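You operate a simulated robot arm through the tools that you are given. There is no shell and no other tool. Be economical: measure what you need, move in short steps, check, and stop when the job is done.

You run a simulated two-armed robot. Do the job below in one go: nothing can be reset, and whatever is moved stays where it is left.

## Task
Set the three black knobs as the job card says, then run one dry stroke.
Fine: the green button starts it.

It is judged by the outcome, as a careful person would: the job done as asked, and still so three seconds after it is handed in. It fails if anything else is knocked over, pushed out of place, dropped, spilled or broken.

## Robot
Two 7-joint arms with fingered hands on one trunk that stands fixed in place. Base frame: the origin is at the foot of the trunk, x ahead of it, y to its left, z up. Lengths are in mm, angles in degrees, forces in N, time in s.
The left shoulder is at [90, 173, 1127], the right one opposite. With the tool pointing down near the work surface each hand reaches from about 460 to 820 mm from the base axis, measured 20 degrees to its own side. Payload 3.5 kg a hand.
The tool frame of a hand sits at the grasp point between the pads (the TCP): z along the fingers, y along the line on which they close. The tips reach 30 mm beyond it. The gripper opens to 104 mm. The gripper's body begins 35 mm behind the TCP. The gripper is a hand of 3 fingers: y runs from the thumb to the fingers, the wrist lies at [-15, -104, -178] in the tool frame.
Orientation is that of the tool frame in the base frame, as a unit quaternion [w, x, y, z]. With the fingers straight down and the wrist toward the robot, the tool's x, y and z point along [0, 1, 0], [1, 0, 0] and [0, 0, -1] of the base frame.

## Interface
- The arms move only by the tool arm_command. It takes "left_steps", "right_steps" or both (then of equal length, played together; a hand with none holds still); each is a list that holds one entry, the list of rows, each a list of 6 numbers: the shift along the base's x, y, z in units of 20 mm (1.0 is 20 mm), then the turn, a rotation vector about the base's x, y, z in units of 5 degrees (1.0 is 5 degrees). In form: [[[tx, ty, tz, rx, ry, rz], ...]]. A call has 1 to 10 rows; each row shifts and turns the commanded pose from where the row before left it. A call with a number of a shift or a turn outside -1 to 1 is refused whole. A row lasts 0.2 s, in which the tool goes at most 50 mm and 8.6 degrees; a call with a longer step from one row to the next is refused whole. A pose out of reach is approached as far as the arm can. The call stops where the force on the tool passes 40 N (or 10 N more than at its start, if that is more) or the arm is blocked; 0.2 s more then pass. In this call time passes only in rows, and 0.2 s behind the last. It gives the time, the measured TCP pose, the force on the tool (base axes), the opening and the grip force at its end, in the units of the frame above (readings bear some noise), with the torque about the TCP (base axes, N m) and any sound that the robot's microphone picked up, and new pictures: "show" is both (left out), scene, wrist or none (wrist: the cameras of the hands that moved).
- Cameras (640 x 400 px; columns grow to the right, rows downward): "scene" is now at [183, -42.1, 1327.7]; the picture's right is [-0.47, -0.88, 0.00], its down [-0.30, 0.16, -0.94] and it looks along [0.83, -0.44, -0.34] (base axes); focal length 215 px, centre (320, 200). "left" rides on the left gripper at [-64, -94, -117] in its tool frame; the picture's right is [-0.72, -0.33, 0.61], its down [0.64, -0.65, 0.40] and it looks along [0.27, 0.68, 0.68] (tool axes); focal length 238 px, centre (320, 200). "right" rides on the right gripper at [64, -94, -117] in its tool frame; the picture's right is [-0.72, 0.33, -0.61], its down [-0.64, -0.65, 0.40] and it looks along [-0.27, 0.68, 0.68] (tool axes); focal length 238 px, centre (320, 200).
- slide_trunk(by): slides the trunk up (or, below 0, down) by that many mm; the arms and the scene camera ride with it, the base frame stays. It gives what a move gives, with no picture.
- set_fingers(index, middle, thumb_bend, thumb_turn, hand): sets how far each is bent, from 0 (flat) to 1 (curled in); at 0.3 the hand is open as for a grip, at 0.7 the pads meet at the TCP. One left out holds its place. A second passes; each finger stops where it meets its share of the squeeze, and holds until it gets a number again. It is the only way to open and close the hand. It gives what a move gives, with no picture; readings hold the bend of each and the force on the fingers (four entries, about 0 where the hand has none), thumb and palm. thumb_turn goes from beside the hand (0) to across from the fingers (1), as for a grip.
- aim_head(pan, tilt): turns the head with the scene camera to pan (to the left, within 86 degrees either way) and tilt (down, from -29 to 69), counted from straight ahead of the robot. It gives what a move gives, and a new picture of the scene camera.
- probe_pixels(camera, pixels): for up to 12 pixels [column, row] of the newest picture of that camera ("zoom" is the newest enlarged one), the place [x, y, z] in the base frame of the surface seen there, good to about 2 mm. No time passes.
- zoom(camera, box): a new picture of the part [left, top, right, bottom] of that camera's present view, enlarged. No time passes.
- sign_off(): hands the job in; it is judged then, once.

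Go step by step. Measure first, check grasps and placings, and put right what went wrong. The budget is 80 turns and 200 pictures, counting those below and the enlarged ones. Unless the task says otherwise, let go and move clear before handing in, and close with one line.

The tools are called by a JSON object that holds its "fn" and its "kwargs". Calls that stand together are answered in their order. arm_command: Moves the arms, as the interface text tells. Its arguments: {"type":"object","properties":{"left_steps":{"type":"array","items":{"type":"array","items":{"type":"array","items":{"type":"number"}}}},"right_steps":{"type":"array","items":{"type":"array","items":{"type":"array","items":{"type":"number"}}}},"show":{"type":"string","enum":["both","scene","wrist","none"]}},"required":[]} The other tools are called the same way: slide_trunk (by) slides the trunk up or down; set_fingers (index, middle, thumb_bend, thumb_turn, hand) moves the fingers one by one; aim_head (pan, tilt) turns the head that bears the scene camera; probe_pixels (camera, pixels) gives the place of the surface under pixels of a picture; zoom (camera, box) takes an enlarged picture of a part of a camera's view; sign_off () hands the job in.

At the start:

```text
time: 0.0
left_position: [540.8, -53.5, 1309.5]
left_orientation: [0.0, 0.707, 0.707, 0.0]
left_ft_force: [0.4, 0.0, -0.8]
left_wrist_torque: [-0.01, 0.0, 0.0]
left_opening: 103.7
left_grip_force: 0.0
left_shape: jaw
left_bend: [0.3, 0.3, 0.3, 0.98]
left_finger forces: [0.1, 0.0, 0.1, 0.0, 0.0, 0.0]
right_position: [325.1, -485.3, 1185.8]
right_orientation: [0.001, 0.706, 0.708, 0.0]
right_ft_force: [-0.1, 0.3, -1.2]
right_wrist_torque: [-0.03, -0.02, 0.01]
right_opening: 103.8
right_grip_force: 0.0
right_shape: jaw
right_bend: [0.3, 0.3, 0.3, 0.98]
right_finger forces: [0.0, 0.0, 0.0, 0.0, 0.0, 0.1]
trunk travel left (down, up): [-225.0, 529.0]
head pan, tilt: [-27.8, 19.9]
```

scene: 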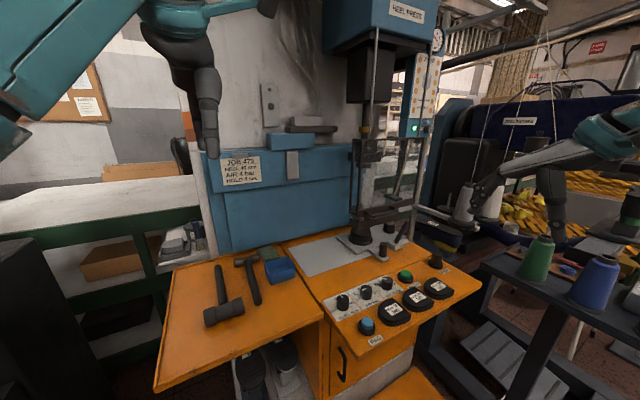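
right: 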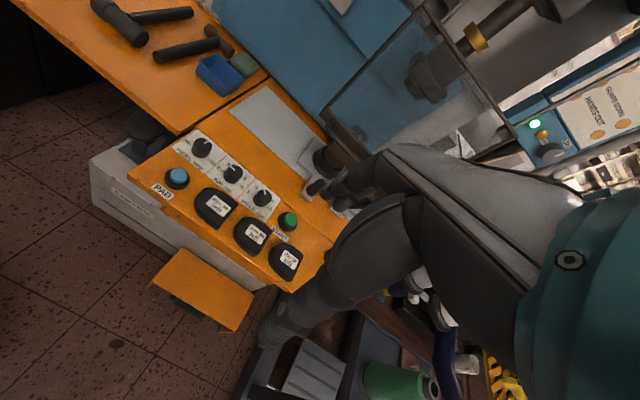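
left: 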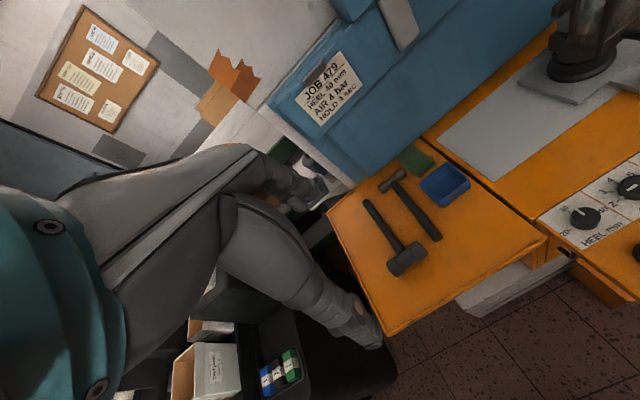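

The job card and the knob panel are visible (scene card near (240,170), knobs at (343,302), (366,292), (387,283)). I zoom in on both to read them.

{"fn": "zoom", "kwargs": {"camera": "left", "box": [280, 40, 380, 130]}}

{"fn": "zoom", "kwargs": {"camera": "right", "box": [150, 110, 330, 290]}}

{"fn": "zoom", "kwargs": {"camera": "scene", "box": [310, 220, 470, 360]}}

{"fn": "zoom", "kwargs": {"camera": "scene", "box": [320, 0, 470, 160]}}

```text
4.44 times, centred on (330, 85) of left
```

zoom: 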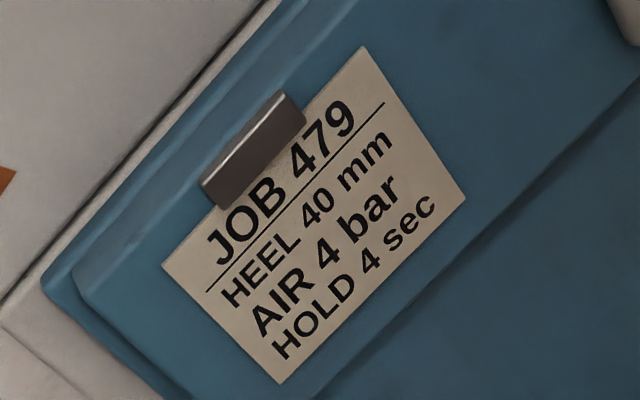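

```text
2.22 times, centred on (240, 200) of right
```

zoom: 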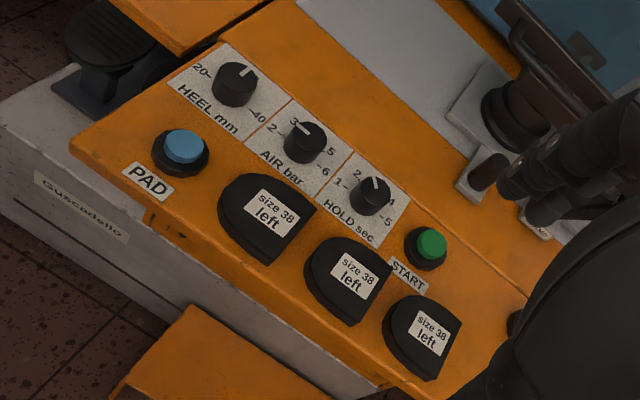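

```text
2.86 times, centred on (390, 290) of scene
```

zoom: 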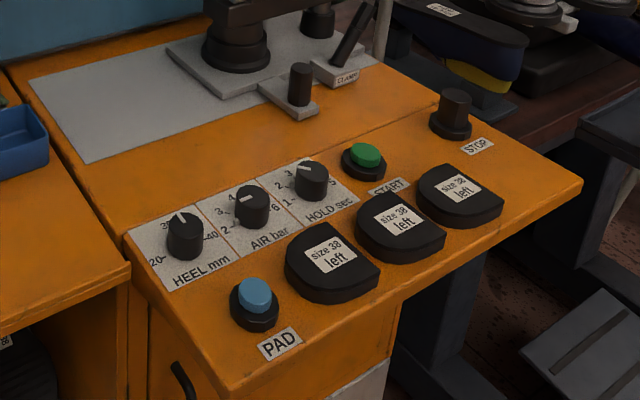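

```text
2.50 times, centred on (395, 80) of scene
```

zoom: 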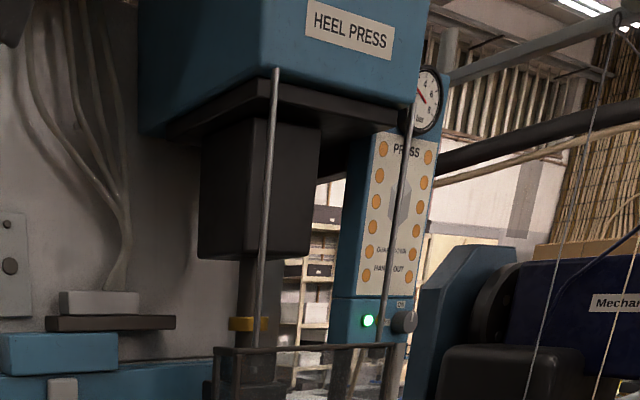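

The card reads HEEL 40 mm, AIR 4 bar, HOLD 4 sec. I look closer at the press sign (zoom 385,200), the guard and what is under the ram.

{"fn": "zoom", "kwargs": {"camera": "scene", "box": [400, 45, 450, 145]}}

{"fn": "zoom", "kwargs": {"camera": "scene", "box": [330, 110, 440, 270]}}

{"fn": "zoom", "kwargs": {"camera": "scene", "box": [325, 265, 405, 335]}}

{"fn": "probe_pixels", "kwargs": {"camera": "scene", "pixels": [[343, 302], [366, 292], [387, 283], [405, 275], [367, 326], [352, 318], [388, 300], [415, 155], [365, 145], [435, 260], [330, 300], [400, 290]]}}

```text
4.00 times, centred on (425, 95) of scene
```

zoom: 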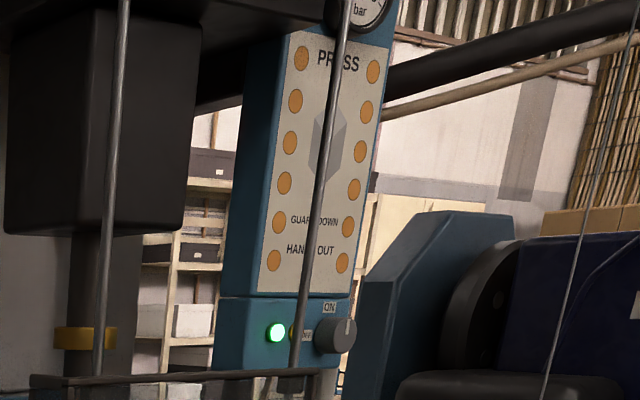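

```text
2.50 times, centred on (385, 190) of scene
```

zoom: 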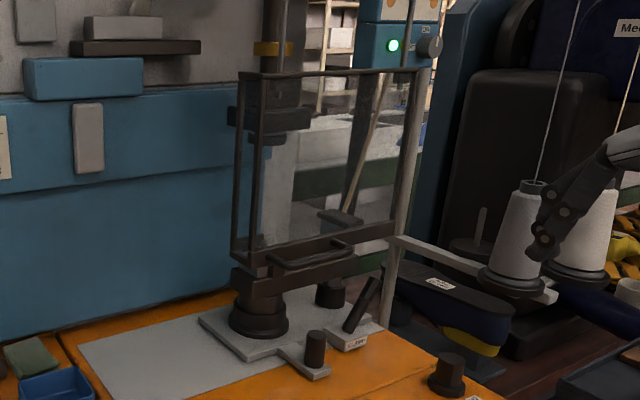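

```text
5.71 times, centred on (365, 300) of scene
```

zoom: 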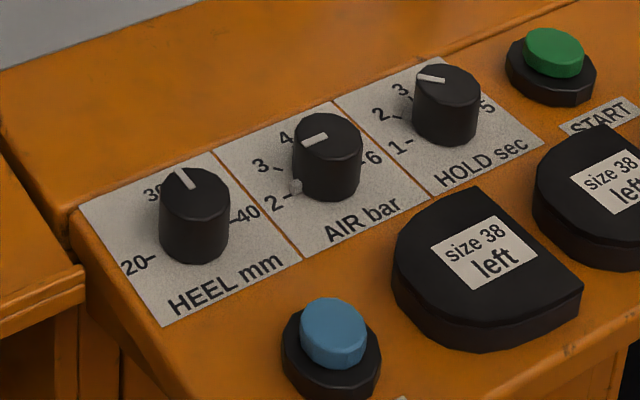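

```text
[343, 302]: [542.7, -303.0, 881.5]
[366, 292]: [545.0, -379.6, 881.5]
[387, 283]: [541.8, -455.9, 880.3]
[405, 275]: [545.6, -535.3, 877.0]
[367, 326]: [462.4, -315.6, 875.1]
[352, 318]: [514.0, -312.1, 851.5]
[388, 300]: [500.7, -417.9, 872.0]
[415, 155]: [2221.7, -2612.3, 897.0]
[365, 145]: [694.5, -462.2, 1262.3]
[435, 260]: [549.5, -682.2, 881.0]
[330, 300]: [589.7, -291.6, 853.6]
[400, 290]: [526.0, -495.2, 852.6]
```

The guard frame (scene around (380,180)) appears raised and the sign says "GUARD DOWN, HANDS OUT", so I measure the guard and clamp and zoom in on the dials with the right camera.

{"fn": "probe_pixels", "kwargs": {"camera": "scene", "pixels": [[384, 212], [372, 217], [396, 208], [352, 220], [416, 203], [352, 140], [414, 138], [370, 132], [380, 250], [392, 237], [399, 225], [358, 235]]}}

{"fn": "zoom", "kwargs": {"camera": "right", "box": [165, 120, 285, 220]}}

{"fn": "zoom", "kwargs": {"camera": "right", "box": [290, 20, 590, 230]}}

```text
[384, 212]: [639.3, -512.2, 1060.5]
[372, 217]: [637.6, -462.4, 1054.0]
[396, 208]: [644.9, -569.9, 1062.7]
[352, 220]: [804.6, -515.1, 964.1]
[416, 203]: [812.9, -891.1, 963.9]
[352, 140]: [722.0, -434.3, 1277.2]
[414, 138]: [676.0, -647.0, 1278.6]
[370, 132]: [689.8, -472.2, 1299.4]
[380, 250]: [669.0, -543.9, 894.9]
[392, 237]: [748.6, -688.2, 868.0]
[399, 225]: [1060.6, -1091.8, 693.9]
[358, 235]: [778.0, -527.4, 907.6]
```

```text
4.00 times, centred on (225, 170) of right
```

zoom: 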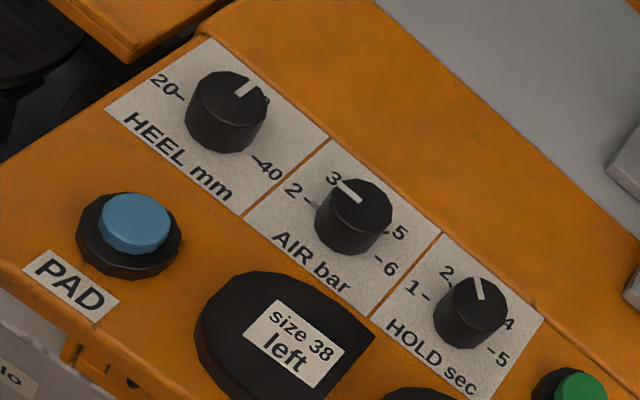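

```text
1.90 times, centred on (440, 125) of right
```

zoom: 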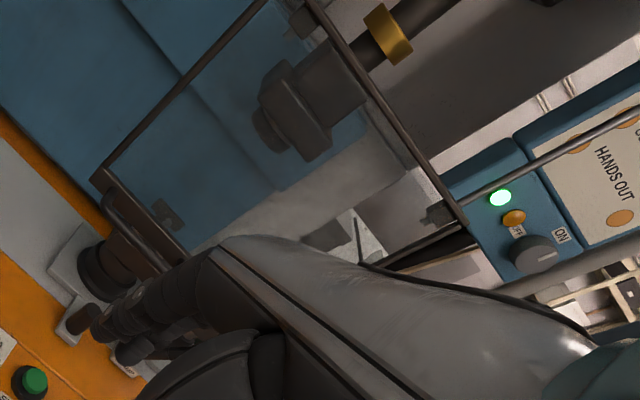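

The guard's handle is at about (640,-512,1060), well above its lower position, so it will need to be lowered. First I bring the right hand closer for a steeper view of the dials.

{"fn": "arm_command", "kwargs": {"right_steps": [[[1, 0.35, -0.5, 0, 0, 0], [1, 0.35, -0.5, 0, 0, 0], [1, 0.35, -0.5, 0, 0, 0], [1, 0.35, -0.5, 0, 0, 0], [0.75, 0.35, -0.75, 0, 0, 0]]], "show": "both"}}

```text
time: 1.2
left_position: [541.1, -51.7, 1307.8]
left_orientation: [-0.001, 0.707, 0.708, 0.0]
left_ft_force: [-0.7, 0.5, -0.2]
left_wrist_torque: [-0.01, 0.01, 0.0]
left_opening: 103.6
left_grip_force: 0.0
left_shape: jaw
left_bend: [0.3, 0.3, 0.3, 0.98]
left_finger forces: [0.0, 0.0, 0.0, 0.0, 0.0, 0.0]
right_position: [418.9, -450.1, 1132.3]
right_orientation: [0.0, 0.707, 0.707, -0.001]
right_ft_force: [-0.4, -0.5, -0.9]
right_wrist_torque: [0.02, -0.01, 0.0]
right_opening: 103.4
right_grip_force: 0.0
right_shape: jaw
right_bend: [0.3, 0.3, 0.3, 0.98]
right_finger forces: [0.0, 0.1, 0.0, 0.1, 0.0, 0.1]
trunk travel left (down, up): [-225.0, 529.0]
head pan, tilt: [-27.8, 19.9]
```

scene: 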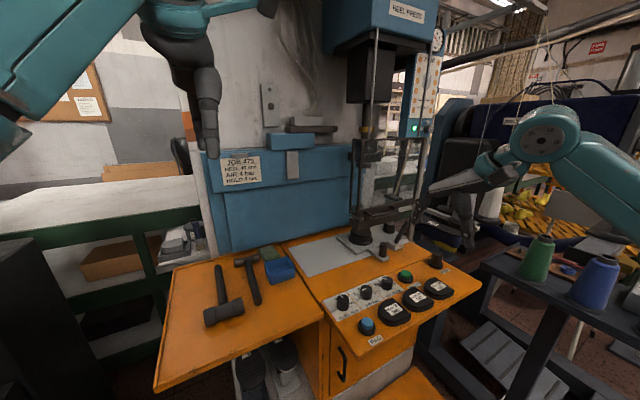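
right: 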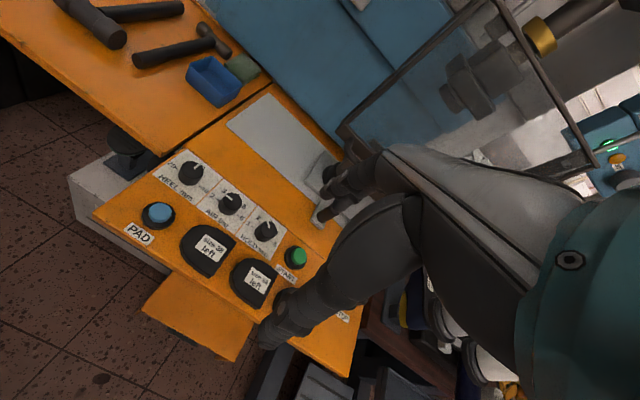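

{"fn": "zoom", "kwargs": {"camera": "right", "box": [156, 142, 296, 262]}}

```text
3.33 times, centred on (226, 202) of right
```

zoom: 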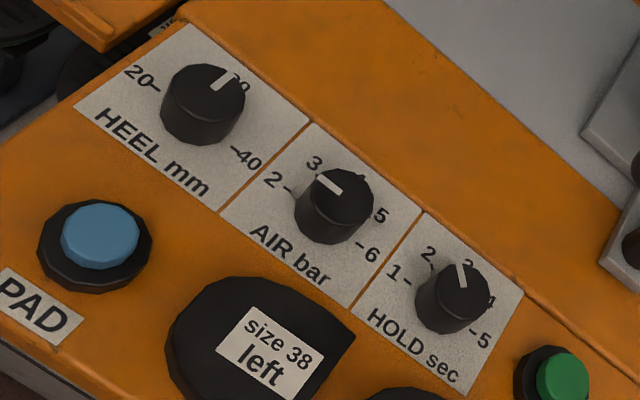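

{"fn": "probe_pixels", "kwargs": {"camera": "zoom", "pixels": [[208, 88], [168, 88], [244, 98], [228, 72], [216, 86], [195, 112], [157, 90], [232, 149], [288, 190], [359, 243], [405, 284], [472, 333]]}}

{"fn": "probe_pixels", "kwargs": {"camera": "zoom", "pixels": [[312, 187], [371, 193], [340, 170], [340, 212], [322, 179], [340, 191], [433, 282], [487, 291], [462, 264], [462, 302], [458, 267], [463, 285]]}}

{"fn": "probe_pixels", "kwargs": {"camera": "zoom", "pixels": [[242, 83], [250, 92], [248, 110], [371, 215], [316, 170], [433, 262], [560, 365], [540, 370], [566, 350], [220, 300], [350, 340], [190, 40]]}}

```text
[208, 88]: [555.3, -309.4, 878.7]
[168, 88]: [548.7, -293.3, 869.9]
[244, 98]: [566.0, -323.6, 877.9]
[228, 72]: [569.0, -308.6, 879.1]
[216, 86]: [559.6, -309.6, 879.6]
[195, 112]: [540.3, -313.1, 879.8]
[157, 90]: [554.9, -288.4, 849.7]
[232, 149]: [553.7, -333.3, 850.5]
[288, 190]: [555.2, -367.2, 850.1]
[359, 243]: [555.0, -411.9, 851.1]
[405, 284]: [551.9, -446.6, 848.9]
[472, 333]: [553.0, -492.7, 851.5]
```

```text
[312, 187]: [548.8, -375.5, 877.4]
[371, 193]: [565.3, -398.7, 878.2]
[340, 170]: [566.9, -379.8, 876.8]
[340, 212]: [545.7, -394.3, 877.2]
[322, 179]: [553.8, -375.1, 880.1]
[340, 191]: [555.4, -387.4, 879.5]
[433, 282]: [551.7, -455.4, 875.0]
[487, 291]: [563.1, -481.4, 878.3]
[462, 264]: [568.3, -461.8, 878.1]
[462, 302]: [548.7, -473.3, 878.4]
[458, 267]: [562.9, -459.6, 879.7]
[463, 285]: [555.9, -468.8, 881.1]
```

```text
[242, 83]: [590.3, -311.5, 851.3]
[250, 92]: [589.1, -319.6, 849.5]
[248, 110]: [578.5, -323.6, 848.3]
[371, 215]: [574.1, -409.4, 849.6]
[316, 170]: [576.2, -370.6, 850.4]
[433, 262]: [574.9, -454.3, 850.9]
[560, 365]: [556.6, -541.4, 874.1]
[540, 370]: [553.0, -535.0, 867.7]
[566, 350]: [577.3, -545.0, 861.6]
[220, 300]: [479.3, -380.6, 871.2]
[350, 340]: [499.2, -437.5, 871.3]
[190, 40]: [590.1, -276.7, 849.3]
```

The probes give knob centres of about HEEL (554.5,-311), AIR (555,-389.5), HOLD (554,-470), with pointers near 29, 2 and 2, so each must turn 90–98° clockwise. I pre-close the right hand partway and check the clearance to the black heel pads.

{"fn": "set_fingers", "kwargs": {"hand": "right", "index": 0.5, "middle": 0.5, "thumb_bend": 0.5, "thumb_turn": 1.0}}

{"fn": "probe_pixels", "kwargs": {"camera": "zoom", "pixels": [[352, 335], [300, 290], [250, 277], [210, 290], [340, 355], [235, 310], [410, 390], [440, 395], [148, 230], [90, 205], [520, 280], [640, 180]]}}

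{"fn": "zoom", "kwargs": {"camera": "scene", "box": [400, 90, 640, 250]}}

```text
time: 2.2
left_position: [539.2, -52.3, 1310.2]
left_orientation: [-0.001, 0.707, 0.707, 0.0]
left_ft_force: [-0.1, -0.3, -0.6]
left_wrist_torque: [0.0, 0.01, 0.03]
left_opening: 103.3
left_grip_force: 0.1
left_shape: jaw
left_bend: [0.3, 0.3, 0.3, 0.98]
left_finger forces: [0.0, 0.0, 0.1, 0.0, 0.0, 0.0]
right_position: [419.1, -449.6, 1131.6]
right_orientation: [0.0, 0.707, 0.707, -0.001]
right_ft_force: [0.0, 0.1, -0.3]
right_wrist_torque: [-0.01, -0.02, 0.01]
right_opening: 52.4
right_grip_force: 0.0
right_shape: fingers
right_bend: [0.5, 0.5, 0.5, 1.0]
right_finger forces: [0.0, 0.0, 0.1, 0.0, 0.1, 0.1]
trunk travel left (down, up): [-225.0, 529.0]
head pan, tilt: [-27.8, 19.9]
```

```text
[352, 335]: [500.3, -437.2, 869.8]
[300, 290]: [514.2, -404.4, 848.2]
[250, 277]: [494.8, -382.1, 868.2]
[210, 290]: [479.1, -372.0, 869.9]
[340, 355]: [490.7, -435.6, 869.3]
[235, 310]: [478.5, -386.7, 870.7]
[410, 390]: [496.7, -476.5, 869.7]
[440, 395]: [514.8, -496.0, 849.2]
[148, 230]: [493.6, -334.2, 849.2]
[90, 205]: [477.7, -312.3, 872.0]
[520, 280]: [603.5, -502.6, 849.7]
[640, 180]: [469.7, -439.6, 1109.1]
```

```text
2.50 times, centred on (520, 170) of scene
```

zoom: 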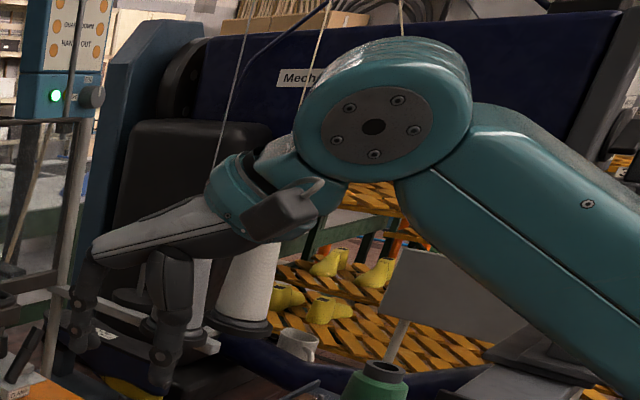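

Opening is 52 mm and the pads' far edge is x≈501, so there is clearance. I move above the HEEL knob with yaw +50°.

{"fn": "arm_command", "kwargs": {"right_steps": [[[0.68, 0.69, -0.8, 0, 0, 1], [0.68, 0.69, -0.8, 0, 0, 1], [0.68, 0.69, -0.8, 0, 0, 1], [0.68, 0.69, -0.8, 0, 0, 1], [0.68, 0.69, -0.8, 0, 0, 1], [0.68, 0.69, -0.8, 0, 0, 1], [0.68, 0.69, -0.8, 0, 0, 1], [0.68, 0.69, -0.8, 0, 0, 1], [0.68, 0.69, -0.8, 0, 0, 1], [0.68, 0.69, -0.8, 0, 0, 1]]], "show": "both"}}

```text
time: 4.4
left_position: [540.7, -52.6, 1309.8]
left_orientation: [-0.001, 0.706, 0.708, -0.001]
left_ft_force: [0.6, 0.4, -0.4]
left_wrist_torque: [-0.01, -0.02, 0.01]
left_opening: 103.7
left_grip_force: 0.1
left_shape: jaw
left_bend: [0.3, 0.3, 0.3, 0.98]
left_finger forces: [0.0, 0.0, 0.1, 0.0, 0.0, 0.0]
right_position: [557.2, -310.2, 973.7]
right_orientation: [0.001, 0.341, 0.94, 0.0]
right_ft_force: [0.5, -1.0, 0.9]
right_wrist_torque: [0.02, 0.02, 0.03]
right_opening: 52.5
right_grip_force: 0.1
right_shape: fingers
right_bend: [0.5, 0.5, 0.5, 1.0]
right_finger forces: [0.1, 0.1, 0.0, 0.1, 0.1, 0.0]
trunk travel left (down, up): [-225.0, 529.0]
head pan, tilt: [-27.8, 19.9]
```

scene: 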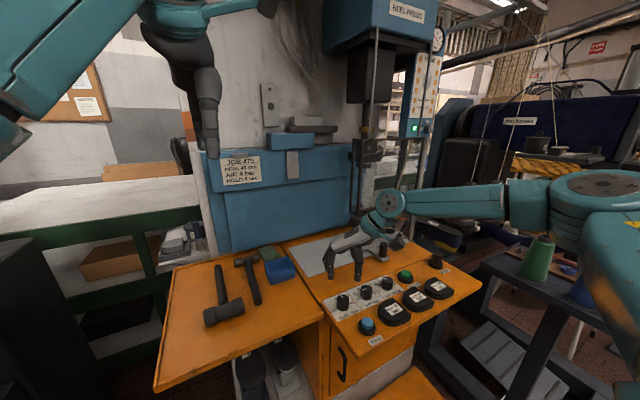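
right: 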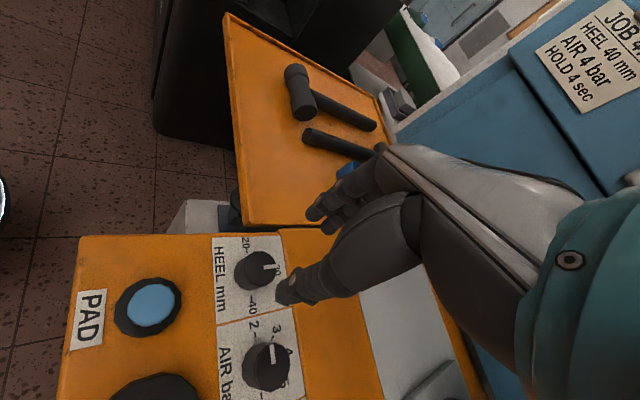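

The hand is above HEEL with fingertips straddling it; I descend 58 mm and check.

{"fn": "arm_command", "kwargs": {"right_steps": [[[-0.12, 0, -0.9, 0, 0, 0], [0, 0, -1, 0, 0, 0], [0, 0, -1, 0, 0, 0]]], "show": "both"}}

{"fn": "zoom", "kwargs": {"camera": "scene", "box": [300, 220, 420, 330]}}

```text
time: 5.2
left_position: [541.3, -52.1, 1308.4]
left_orientation: [0.0, 0.707, 0.708, 0.0]
left_ft_force: [0.4, 0.1, 0.3]
left_wrist_torque: [0.02, -0.04, 0.0]
left_opening: 103.8
left_grip_force: 0.0
left_shape: jaw
left_bend: [0.3, 0.3, 0.3, 0.98]
left_finger forces: [0.0, 0.0, 0.0, 0.0, 0.0, 0.0]
right_position: [554.7, -311.1, 912.9]
right_orientation: [0.001, 0.341, 0.94, 0.0]
right_ft_force: [-0.4, -0.1, 0.7]
right_wrist_torque: [0.04, 0.01, -0.02]
right_opening: 52.5
right_grip_force: 0.1
right_shape: fingers
right_bend: [0.5, 0.5, 0.5, 1.0]
right_finger forces: [0.0, 0.0, 0.0, 0.0, 0.1, 0.0]
trunk travel left (down, up): [-225.0, 529.0]
head pan, tilt: [-27.8, 19.9]
```

scene: 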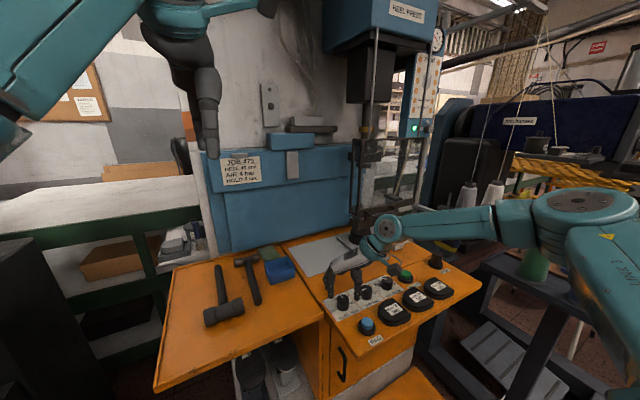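
right: 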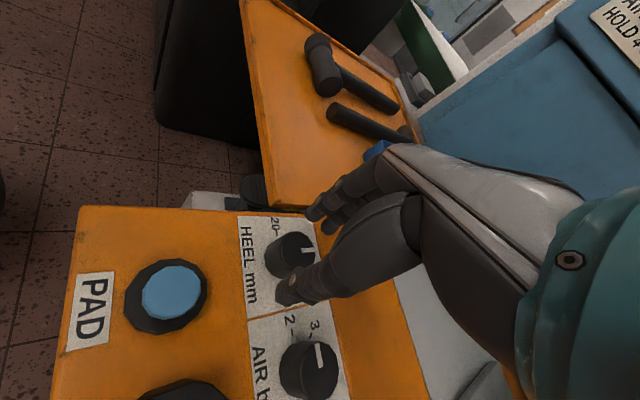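

```text
3.64 times, centred on (360, 275) of scene
```

zoom: 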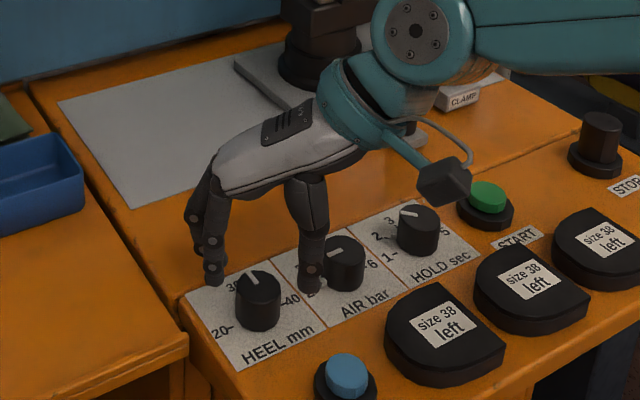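

{"fn": "probe_pixels", "kwargs": {"camera": "zoom", "pixels": [[308, 285], [312, 268], [216, 278], [212, 242], [205, 262], [260, 285]]}}

{"fn": "probe_pixels", "kwargs": {"camera": "right", "pixels": [[283, 294], [290, 290], [312, 213], [328, 222], [307, 245], [280, 250]]}}

```text
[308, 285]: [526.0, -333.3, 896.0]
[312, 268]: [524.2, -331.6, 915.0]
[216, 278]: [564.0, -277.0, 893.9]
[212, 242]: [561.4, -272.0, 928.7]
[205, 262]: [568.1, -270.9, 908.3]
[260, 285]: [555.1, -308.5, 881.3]
```

```text
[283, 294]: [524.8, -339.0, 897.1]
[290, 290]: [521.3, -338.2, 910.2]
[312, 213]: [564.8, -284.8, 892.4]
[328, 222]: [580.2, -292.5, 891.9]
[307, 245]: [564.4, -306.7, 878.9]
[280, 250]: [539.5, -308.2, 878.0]
```

Thumb and fingertips straddle the knob symmetrically. I descend 22 mm more and then close.

{"fn": "arm_command", "kwargs": {"right_steps": [[[0, 0, -0.6, 0, 0, 0], [0, 0, -0.55, 0, 0, 0]]], "show": "none"}}

{"fn": "set_fingers", "kwargs": {"hand": "right", "index": 0.66, "middle": 0.66, "thumb_bend": 0.66}}

{"fn": "zoom", "kwargs": {"camera": "scene", "box": [310, 240, 390, 320]}}

{"fn": "zoom", "kwargs": {"camera": "right", "box": [220, 150, 420, 350]}}

```text
time: 5.8
left_position: [539.8, -52.1, 1310.5]
left_orientation: [0.0, 0.706, 0.708, 0.0]
left_ft_force: [-0.2, -0.7, 0.2]
left_wrist_torque: [-0.05, 0.0, 0.0]
left_opening: 103.5
left_grip_force: 0.1
left_shape: jaw
left_bend: [0.3, 0.3, 0.3, 0.98]
left_finger forces: [0.0, 0.0, 0.0, 0.1, 0.0, 0.0]
right_position: [554.0, -311.8, 890.7]
right_orientation: [0.001, 0.341, 0.94, -0.001]
right_ft_force: [0.3, -0.4, 0.2]
right_wrist_torque: [-0.01, 0.01, -0.01]
right_opening: 52.2
right_grip_force: 0.1
right_shape: fingers
right_bend: [0.5, 0.5, 0.5, 1.0]
right_finger forces: [0.0, 0.1, 0.0, 0.1, 0.0, 0.1]
trunk travel left (down, up): [-225.0, 529.0]
head pan, tilt: [-27.8, 19.9]
```

```text
time: 6.8
left_position: [540.1, -51.8, 1310.5]
left_orientation: [-0.001, 0.707, 0.708, -0.001]
left_ft_force: [-0.7, -0.7, -0.3]
left_wrist_torque: [0.01, 0.04, 0.03]
left_opening: 103.4
left_grip_force: 0.0
left_shape: jaw
left_bend: [0.3, 0.3, 0.3, 0.98]
left_finger forces: [0.1, 0.0, 0.1, 0.0, 0.1, 0.1]
right_position: [553.9, -311.9, 891.2]
right_orientation: [0.001, 0.342, 0.94, 0.0]
right_ft_force: [5.5, 4.4, 0.8]
right_wrist_torque: [0.11, -0.18, -0.04]
right_opening: 28.3
right_grip_force: 7.8
right_shape: fingers
right_bend: [0.59, 0.61, 0.61, 1.0]
right_finger forces: [6.5, 5.2, 0.0, 0.1, 4.9, 0.1]
trunk travel left (down, up): [-225.0, 529.0]
head pan, tilt: [-27.8, 19.9]
```

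```text
5.00 times, centred on (350, 280) of scene
```

zoom: 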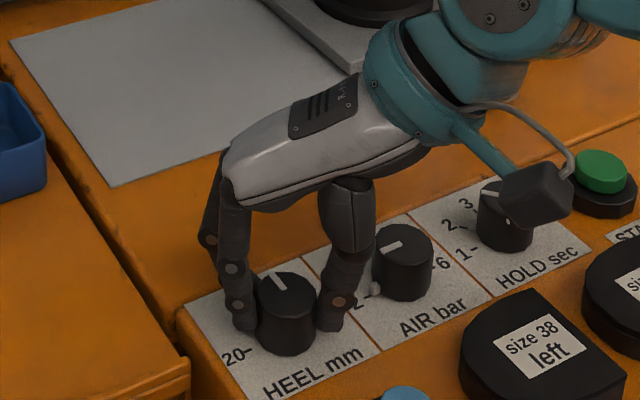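

```text
2.00 times, centred on (320, 250) of right
```

zoom: 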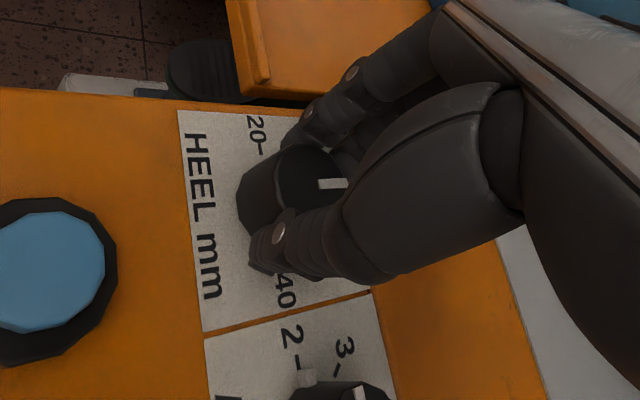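

Good grip on HEEL (28 mm, ~8 N). I turn it clockwise 50° first and check.

{"fn": "arm_command", "kwargs": {"right_steps": [[[0, 0, 0, 0, 0, -1], [0, 0, 0, 0, 0, -1], [0, 0, 0, 0, 0, -1], [0, 0, 0, 0, 0, -1], [0, 0, 0, 0, 0, -1], [0, 0, 0, 0, 0, -1], [0, 0, 0, 0, 0, -1], [0, 0, 0, 0, 0, -1], [0, 0, 0, 0, 0, -1], [0, 0, 0, 0, 0, -1]]], "show": "none"}}

{"fn": "zoom", "kwargs": {"camera": "scene", "box": [310, 240, 390, 320]}}

```text
time: 9.0
left_position: [539.7, -52.6, 1309.0]
left_orientation: [0.0, 0.706, 0.708, 0.001]
left_ft_force: [-0.5, 0.1, 0.4]
left_wrist_torque: [0.01, 0.01, 0.02]
left_opening: 103.5
left_grip_force: 0.0
left_shape: jaw
left_bend: [0.3, 0.3, 0.3, 0.98]
left_finger forces: [0.1, 0.0, 0.0, 0.0, 0.0, 0.0]
right_position: [553.2, -313.0, 890.5]
right_orientation: [0.001, 0.707, 0.707, -0.001]
right_ft_force: [4.3, 3.1, -1.5]
right_wrist_torque: [0.07, -0.12, 0.02]
right_opening: 28.4
right_grip_force: 7.4
right_shape: fingers
right_bend: [0.58, 0.62, 0.61, 1.0]
right_finger forces: [6.2, 3.5, 0.0, 0.0, 5.3, 0.0]
trunk travel left (down, up): [-225.0, 529.0]
head pan, tilt: [-27.8, 19.9]
```

```text
5.00 times, centred on (350, 280) of scene
```

zoom: 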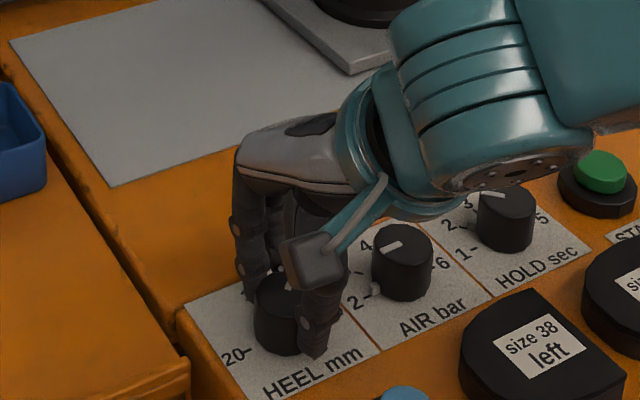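

Grip held through the turn; I turn on by 48° and look with the wrist camera.

{"fn": "arm_command", "kwargs": {"right_steps": [[[0, 0, 0, 0, 0, -1], [0, 0, 0, 0, 0, -1], [0, 0, 0, 0, 0, -1], [0, 0, 0, 0, 0, -1], [0, 0, 0, 0, 0, -1], [0, 0, 0, 0, 0, -1], [0, 0, 0, 0, 0, -1], [0, 0, 0, 0, 0, -1], [0, 0, 0, 0, 0, -1], [0, 0, 0, 0, 0, -0.5]]], "show": "wrist"}}

{"fn": "zoom", "kwargs": {"camera": "right", "box": [220, 150, 420, 350]}}

```text
time: 11.2
left_position: [541.2, -51.4, 1310.8]
left_orientation: [0.001, 0.707, 0.708, 0.0]
left_ft_force: [-0.7, -0.8, 0.5]
left_wrist_torque: [0.01, 0.02, -0.02]
left_opening: 103.4
left_grip_force: 0.0
left_shape: jaw
left_bend: [0.3, 0.3, 0.3, 0.98]
left_finger forces: [0.1, 0.0, 0.0, 0.0, 0.1, 0.1]
right_position: [552.8, -312.4, 891.0]
right_orientation: [0.0, 0.932, 0.362, 0.0]
right_ft_force: [3.3, 4.1, 1.4]
right_wrist_torque: [0.12, -0.01, 0.07]
right_opening: 28.5
right_grip_force: 7.7
right_shape: fingers
right_bend: [0.6, 0.64, 0.6, 1.0]
right_finger forces: [5.5, 1.8, 0.0, 0.0, 7.2, 0.0]
trunk travel left (down, up): [-225.0, 529.0]
head pan, tilt: [-27.8, 19.9]
```

right: 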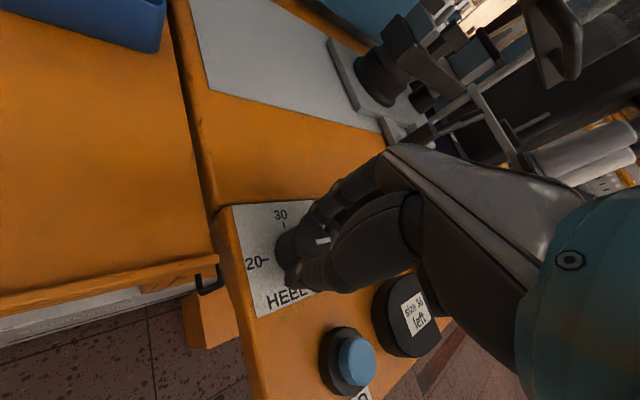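

```text
2.00 times, centred on (320, 250) of right
```

zoom: 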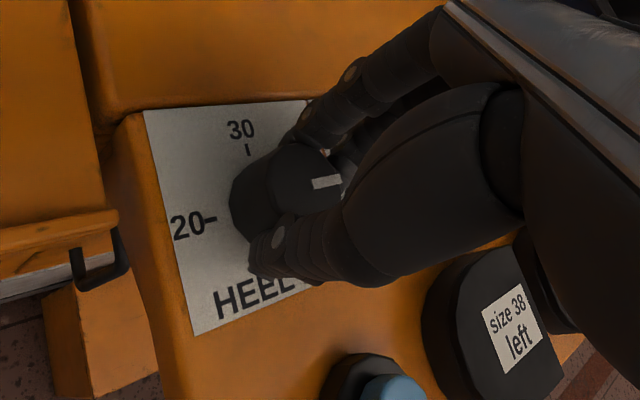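

The pointer followed and now points about right, opposite the 20 tick. I measure it, release, and rise.

{"fn": "probe_pixels", "kwargs": {"camera": "zoom", "pixels": [[316, 184], [326, 183], [338, 181], [210, 219], [247, 152]]}}

{"fn": "set_fingers", "kwargs": {"hand": "right", "index": 0.5, "middle": 0.5, "thumb_bend": 0.5}}

{"fn": "arm_command", "kwargs": {"right_steps": [[[0, 0, 0.8, 0, 0, 0], [0, 0, 1, 0, 0, 0], [0, 0, 1, 0, 0, 1], [0, 0, 0.7, 0, 0, 1]]], "show": "wrist"}}

{"fn": "zoom", "kwargs": {"camera": "right", "box": [180, 150, 380, 350]}}

{"fn": "zoom", "kwargs": {"camera": "scene", "box": [310, 240, 410, 330]}}

```text
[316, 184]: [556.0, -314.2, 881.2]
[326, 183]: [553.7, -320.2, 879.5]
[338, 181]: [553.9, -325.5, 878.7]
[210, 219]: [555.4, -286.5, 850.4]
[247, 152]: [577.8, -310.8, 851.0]
```

```text
time: 12.2
left_position: [539.6, -53.1, 1309.6]
left_orientation: [0.0, 0.707, 0.708, 0.0]
left_ft_force: [0.2, 0.5, -0.3]
left_wrist_torque: [0.0, 0.01, 0.03]
left_opening: 103.7
left_grip_force: 0.1
left_shape: jaw
left_bend: [0.3, 0.3, 0.3, 0.98]
left_finger forces: [0.0, 0.1, 0.0, 0.0, 0.0, 0.1]
right_position: [553.3, -313.1, 890.7]
right_orientation: [0.0, 0.932, 0.363, -0.001]
right_ft_force: [0.2, -0.4, 0.1]
right_wrist_torque: [-0.02, 0.0, -0.01]
right_opening: 51.4
right_grip_force: 0.0
right_shape: fingers
right_bend: [0.5, 0.5, 0.5, 1.0]
right_finger forces: [0.0, 0.0, 0.0, 0.0, 0.1, 0.2]
trunk travel left (down, up): [-225.0, 529.0]
head pan, tilt: [-27.8, 19.9]
```

```text
time: 13.2
left_position: [539.2, -52.3, 1309.4]
left_orientation: [-0.001, 0.707, 0.708, 0.0]
left_ft_force: [0.1, -0.2, 0.4]
left_wrist_torque: [-0.02, -0.01, -0.01]
left_opening: 103.7
left_grip_force: 0.0
left_shape: jaw
left_bend: [0.3, 0.3, 0.3, 0.98]
left_finger forces: [0.0, 0.0, 0.1, 0.1, 0.0, 0.0]
right_position: [553.7, -313.0, 960.8]
right_orientation: [0.0, 0.897, 0.443, -0.001]
right_ft_force: [0.4, -0.2, 0.2]
right_wrist_torque: [-0.01, 0.02, 0.01]
right_opening: 51.5
right_grip_force: 0.0
right_shape: fingers
right_bend: [0.5, 0.5, 0.5, 1.0]
right_finger forces: [0.0, 0.0, 0.1, 0.0, 0.0, 0.1]
trunk travel left (down, up): [-225.0, 529.0]
head pan, tilt: [-27.8, 19.9]
```

right: 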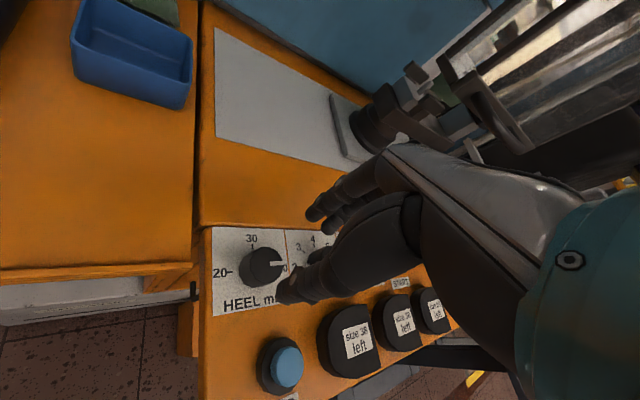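

```text
2.00 times, centred on (280, 250) of right
```

zoom: 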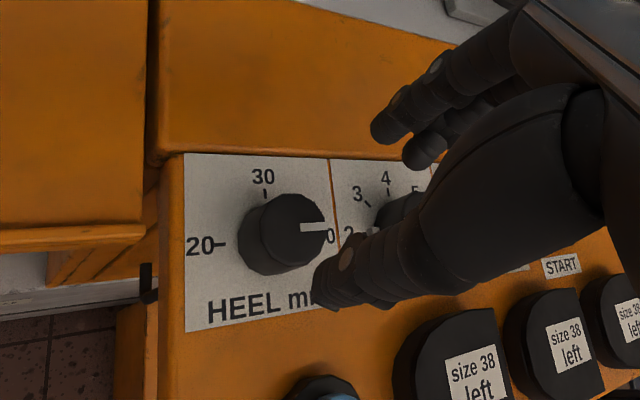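

```text
4.44 times, centred on (360, 285) of scene
```

zoom: 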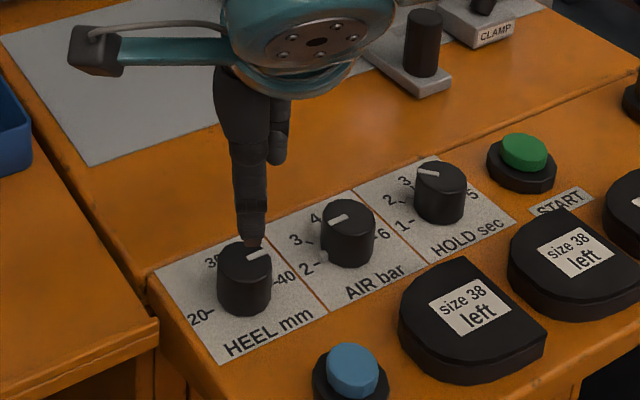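

HEEL now reads 40. I go to AIR at (555,-389.5), yawing back to about +47°.

{"fn": "arm_command", "kwargs": {"right_steps": [[[0, -0.38, 0.4, 0, 0, 1], [0, -0.38, 0.4, 0, 0, 1], [0, -0.38, 0, 0, 0, 1], [0, -0.38, 0, 0, 0, 1], [0, -0.38, 0, 0, 0, 1], [0, -0.38, 0, 0, 0, 1], [0, -0.38, 0, 0, 0, 1], [0, -0.38, 0, 0, 0, 1], [0, -0.38, 0, 0, 0, 1], [0, -0.38, 0, 0, 0, 1]]], "show": "none"}}

{"fn": "arm_command", "kwargs": {"right_steps": [[[0.08, 0, 0, 0, 0, 1], [0, 0, 0, 0, 0, 1], [0, 0, 0, 0, 0, 1], [0, 0, 0, 0, 0, 1], [0, 0, 0, 0, 0, 1], [0, 0, 0, 0, 0, 1], [0, 0, 0, 0, 0, 1]]], "show": "wrist"}}

{"fn": "zoom", "kwargs": {"camera": "right", "box": [180, 150, 360, 350]}}

```text
time: 15.4
left_position: [540.3, -53.3, 1310.6]
left_orientation: [0.0, 0.706, 0.708, 0.0]
left_ft_force: [0.3, -0.1, 0.7]
left_wrist_torque: [-0.01, 0.03, 0.0]
left_opening: 103.5
left_grip_force: 0.1
left_shape: jaw
left_bend: [0.3, 0.3, 0.3, 0.98]
left_finger forces: [0.0, 0.1, 0.1, 0.0, 0.1, 0.1]
right_position: [554.5, -388.4, 976.4]
right_orientation: [0.0, 0.625, 0.78, -0.001]
right_ft_force: [0.3, 0.0, 0.6]
right_wrist_torque: [-0.02, -0.03, 0.04]
right_opening: 51.3
right_grip_force: 0.1
right_shape: fingers
right_bend: [0.5, 0.5, 0.5, 1.0]
right_finger forces: [0.0, 0.1, 0.0, 0.1, 0.0, 0.1]
trunk travel left (down, up): [-225.0, 529.0]
head pan, tilt: [-27.8, 19.9]
```

```text
time: 17.0
left_position: [539.4, -52.9, 1308.6]
left_orientation: [0.001, 0.707, 0.707, 0.001]
left_ft_force: [-0.9, -0.2, -0.3]
left_wrist_torque: [-0.02, 0.02, 0.0]
left_opening: 103.8
left_grip_force: 0.1
left_shape: jaw
left_bend: [0.3, 0.3, 0.3, 0.98]
left_finger forces: [0.1, 0.1, 0.1, 0.1, 0.0, 0.1]
right_position: [554.7, -388.5, 975.9]
right_orientation: [0.001, 0.361, 0.933, -0.001]
right_ft_force: [0.2, 0.0, 0.3]
right_wrist_torque: [-0.02, -0.02, -0.01]
right_opening: 51.4
right_grip_force: 0.0
right_shape: fingers
right_bend: [0.5, 0.5, 0.5, 1.0]
right_finger forces: [0.0, 0.1, 0.1, 0.1, 0.1, 0.0]
trunk travel left (down, up): [-225.0, 529.0]
head pan, tilt: [-27.8, 19.9]
```

right: 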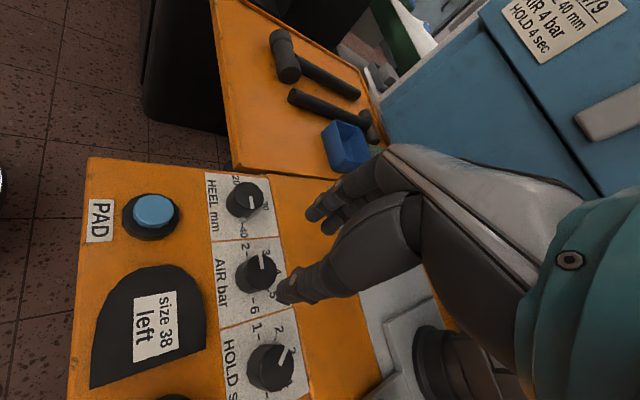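

```text
2.00 times, centred on (270, 250) of right
```

zoom: 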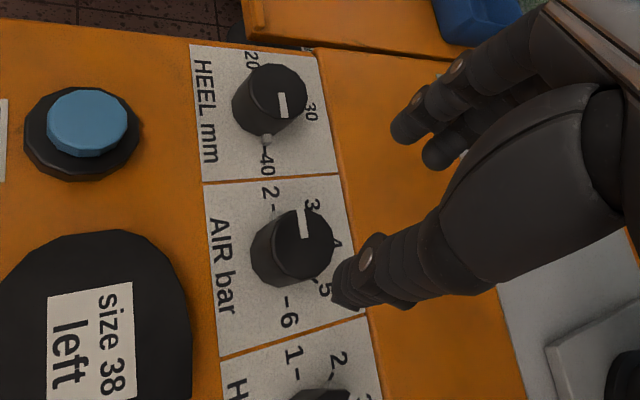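

{"fn": "probe_pixels", "kwargs": {"camera": "zoom", "pixels": [[300, 213], [302, 225], [304, 236], [281, 96], [283, 106], [285, 116], [276, 208], [287, 297], [252, 250], [333, 250], [308, 275], [310, 282]]}}

```text
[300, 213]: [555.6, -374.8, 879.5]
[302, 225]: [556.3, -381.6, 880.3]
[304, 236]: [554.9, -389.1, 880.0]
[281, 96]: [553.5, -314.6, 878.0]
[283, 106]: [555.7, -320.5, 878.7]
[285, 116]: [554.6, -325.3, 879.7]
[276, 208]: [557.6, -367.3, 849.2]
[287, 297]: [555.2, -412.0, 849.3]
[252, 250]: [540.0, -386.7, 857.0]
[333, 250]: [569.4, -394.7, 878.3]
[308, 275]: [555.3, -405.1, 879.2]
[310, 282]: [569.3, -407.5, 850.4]
```

HEEL sits at 40; AIR points straight left (2), so it needs −90°. Descending and gripping AIR.

{"fn": "arm_command", "kwargs": {"right_steps": [[[0, -0.05, -1, 0, 0, 0], [0, 0, -1, 0, 0, 0], [0, 0, -1, 0, 0, 0], [0, 0, -0.7, 0, 0, 0], [0, 0, -0.55, 0, 0, 0]]], "show": "none"}}

{"fn": "set_fingers", "kwargs": {"hand": "right", "index": 0.66, "middle": 0.66, "thumb_bend": 0.66}}

{"fn": "arm_command", "kwargs": {"right_steps": [[[0, 0, 0, 0, 0, -1], [0, 0, 0, 0, 0, -1], [0, 0, 0, 0, 0, -1], [0, 0, 0, 0, 0, -1], [0, 0, 0, 0, 0, -1], [0, 0, 0, 0, 0, -1], [0, 0, 0, 0, 0, -1], [0, 0, 0, 0, 0, -1], [0, 0, 0, 0, 0, -1]]], "show": "none"}}

{"fn": "zoom", "kwargs": {"camera": "right", "box": [220, 150, 420, 350]}}

```text
time: 18.2
left_position: [540.7, -52.9, 1309.4]
left_orientation: [0.0, 0.706, 0.708, 0.0]
left_ft_force: [0.3, -0.2, -0.3]
left_wrist_torque: [-0.01, 0.03, -0.01]
left_opening: 103.8
left_grip_force: 0.0
left_shape: jaw
left_bend: [0.3, 0.3, 0.3, 0.98]
left_finger forces: [0.0, 0.1, 0.1, 0.0, 0.0, 0.0]
right_position: [554.7, -388.5, 892.4]
right_orientation: [0.0, 0.362, 0.932, 0.0]
right_ft_force: [-0.5, 0.0, 0.1]
right_wrist_torque: [0.0, 0.01, 0.01]
right_opening: 51.6
right_grip_force: 0.0
right_shape: fingers
right_bend: [0.5, 0.5, 0.5, 1.0]
right_finger forces: [0.0, 0.0, 0.0, 0.0, 0.1, 0.0]
trunk travel left (down, up): [-225.0, 529.0]
head pan, tilt: [-27.8, 19.9]
```

```text
time: 19.2
left_position: [541.6, -51.3, 1309.2]
left_orientation: [0.0, 0.706, 0.708, 0.0]
left_ft_force: [0.5, 0.5, -0.1]
left_wrist_torque: [0.02, 0.02, -0.01]
left_opening: 103.5
left_grip_force: 0.0
left_shape: jaw
left_bend: [0.3, 0.3, 0.3, 0.98]
left_finger forces: [0.0, 0.1, 0.0, 0.0, 0.0, 0.0]
right_position: [554.6, -387.6, 891.0]
right_orientation: [0.0, 0.362, 0.932, 0.0]
right_ft_force: [2.1, 1.5, -1.3]
right_wrist_torque: [0.06, -0.03, 0.01]
right_opening: 28.4
right_grip_force: 7.4
right_shape: fingers
right_bend: [0.6, 0.62, 0.59, 1.0]
right_finger forces: [4.6, 3.9, 0.0, 0.0, 6.5, 0.0]
trunk travel left (down, up): [-225.0, 529.0]
head pan, tilt: [-27.8, 19.9]
```

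```text
time: 21.2
left_position: [540.3, -51.7, 1309.5]
left_orientation: [0.0, 0.707, 0.707, 0.0]
left_ft_force: [-0.5, 0.5, 0.0]
left_wrist_torque: [0.03, 0.02, -0.02]
left_opening: 103.7
left_grip_force: 0.0
left_shape: jaw
left_bend: [0.3, 0.3, 0.3, 0.98]
left_finger forces: [0.0, 0.0, 0.0, 0.1, 0.0, 0.0]
right_position: [555.7, -390.2, 890.4]
right_orientation: [0.002, 0.691, 0.723, 0.0]
right_ft_force: [3.3, -1.5, 0.3]
right_wrist_torque: [-0.04, -0.13, 0.03]
right_opening: 28.3
right_grip_force: 7.9
right_shape: fingers
right_bend: [0.6, 0.62, 0.6, 1.0]
right_finger forces: [5.2, 4.6, 0.0, 0.0, 6.0, 0.0]
trunk travel left (down, up): [-225.0, 529.0]
head pan, tilt: [-27.8, 19.9]
```

```text
2.00 times, centred on (320, 250) of right
```

zoom: 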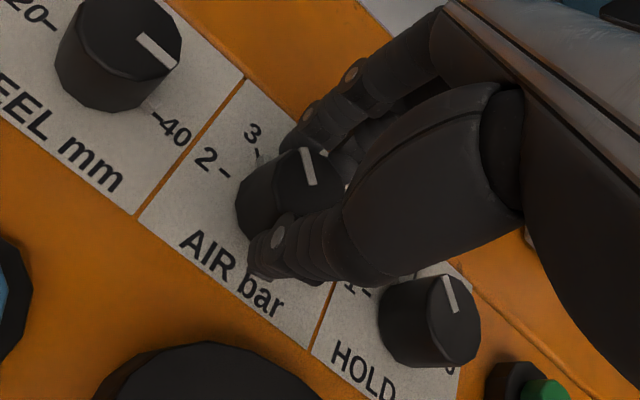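

AIR is now at 3 (pointer parallel to HOLD's). I turn 45° further.

{"fn": "arm_command", "kwargs": {"right_steps": [[[0, 0, 0, 0, 0, -1], [0, 0, 0, 0, 0, -1], [0, 0, 0, 0, 0, -1], [0, 0, 0, 0, 0, -1], [0, 0, 0, 0, 0, -1], [0, 0, 0, 0, 0, -1], [0, 0, 0, 0, 0, -1], [0, 0, 0, 0, 0, -1], [0, 0, 0, 0, 0, -1]]], "show": "none"}}

{"fn": "zoom", "kwargs": {"camera": "right", "box": [220, 150, 420, 350]}}

{"fn": "probe_pixels", "kwargs": {"camera": "zoom", "pixels": [[303, 154], [306, 164], [309, 174], [311, 182], [300, 158]]}}

```text
time: 23.2
left_position: [540.1, -52.2, 1310.3]
left_orientation: [0.0, 0.706, 0.708, 0.0]
left_ft_force: [0.2, 0.8, 0.7]
left_wrist_torque: [0.04, 0.03, -0.02]
left_opening: 103.8
left_grip_force: 0.1
left_shape: jaw
left_bend: [0.3, 0.3, 0.3, 0.98]
left_finger forces: [0.0, 0.1, 0.0, 0.1, 0.0, 0.0]
right_position: [555.6, -390.3, 890.0]
right_orientation: [-0.001, 0.916, 0.402, 0.0]
right_ft_force: [3.4, -2.6, 0.7]
right_wrist_torque: [-0.1, -0.13, 0.0]
right_opening: 28.1
right_grip_force: 8.0
right_shape: fingers
right_bend: [0.6, 0.62, 0.6, 1.0]
right_finger forces: [5.6, 4.2, 0.1, 0.0, 5.9, 0.0]
trunk travel left (down, up): [-225.0, 529.0]
head pan, tilt: [-27.8, 19.9]
```

```text
2.00 times, centred on (320, 250) of right
```

zoom: 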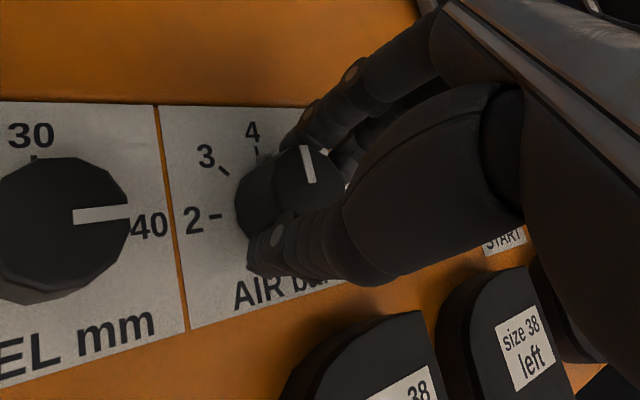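

```text
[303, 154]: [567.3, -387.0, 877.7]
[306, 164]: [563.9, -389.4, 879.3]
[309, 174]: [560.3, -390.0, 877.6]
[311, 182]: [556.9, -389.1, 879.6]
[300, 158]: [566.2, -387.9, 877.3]
```

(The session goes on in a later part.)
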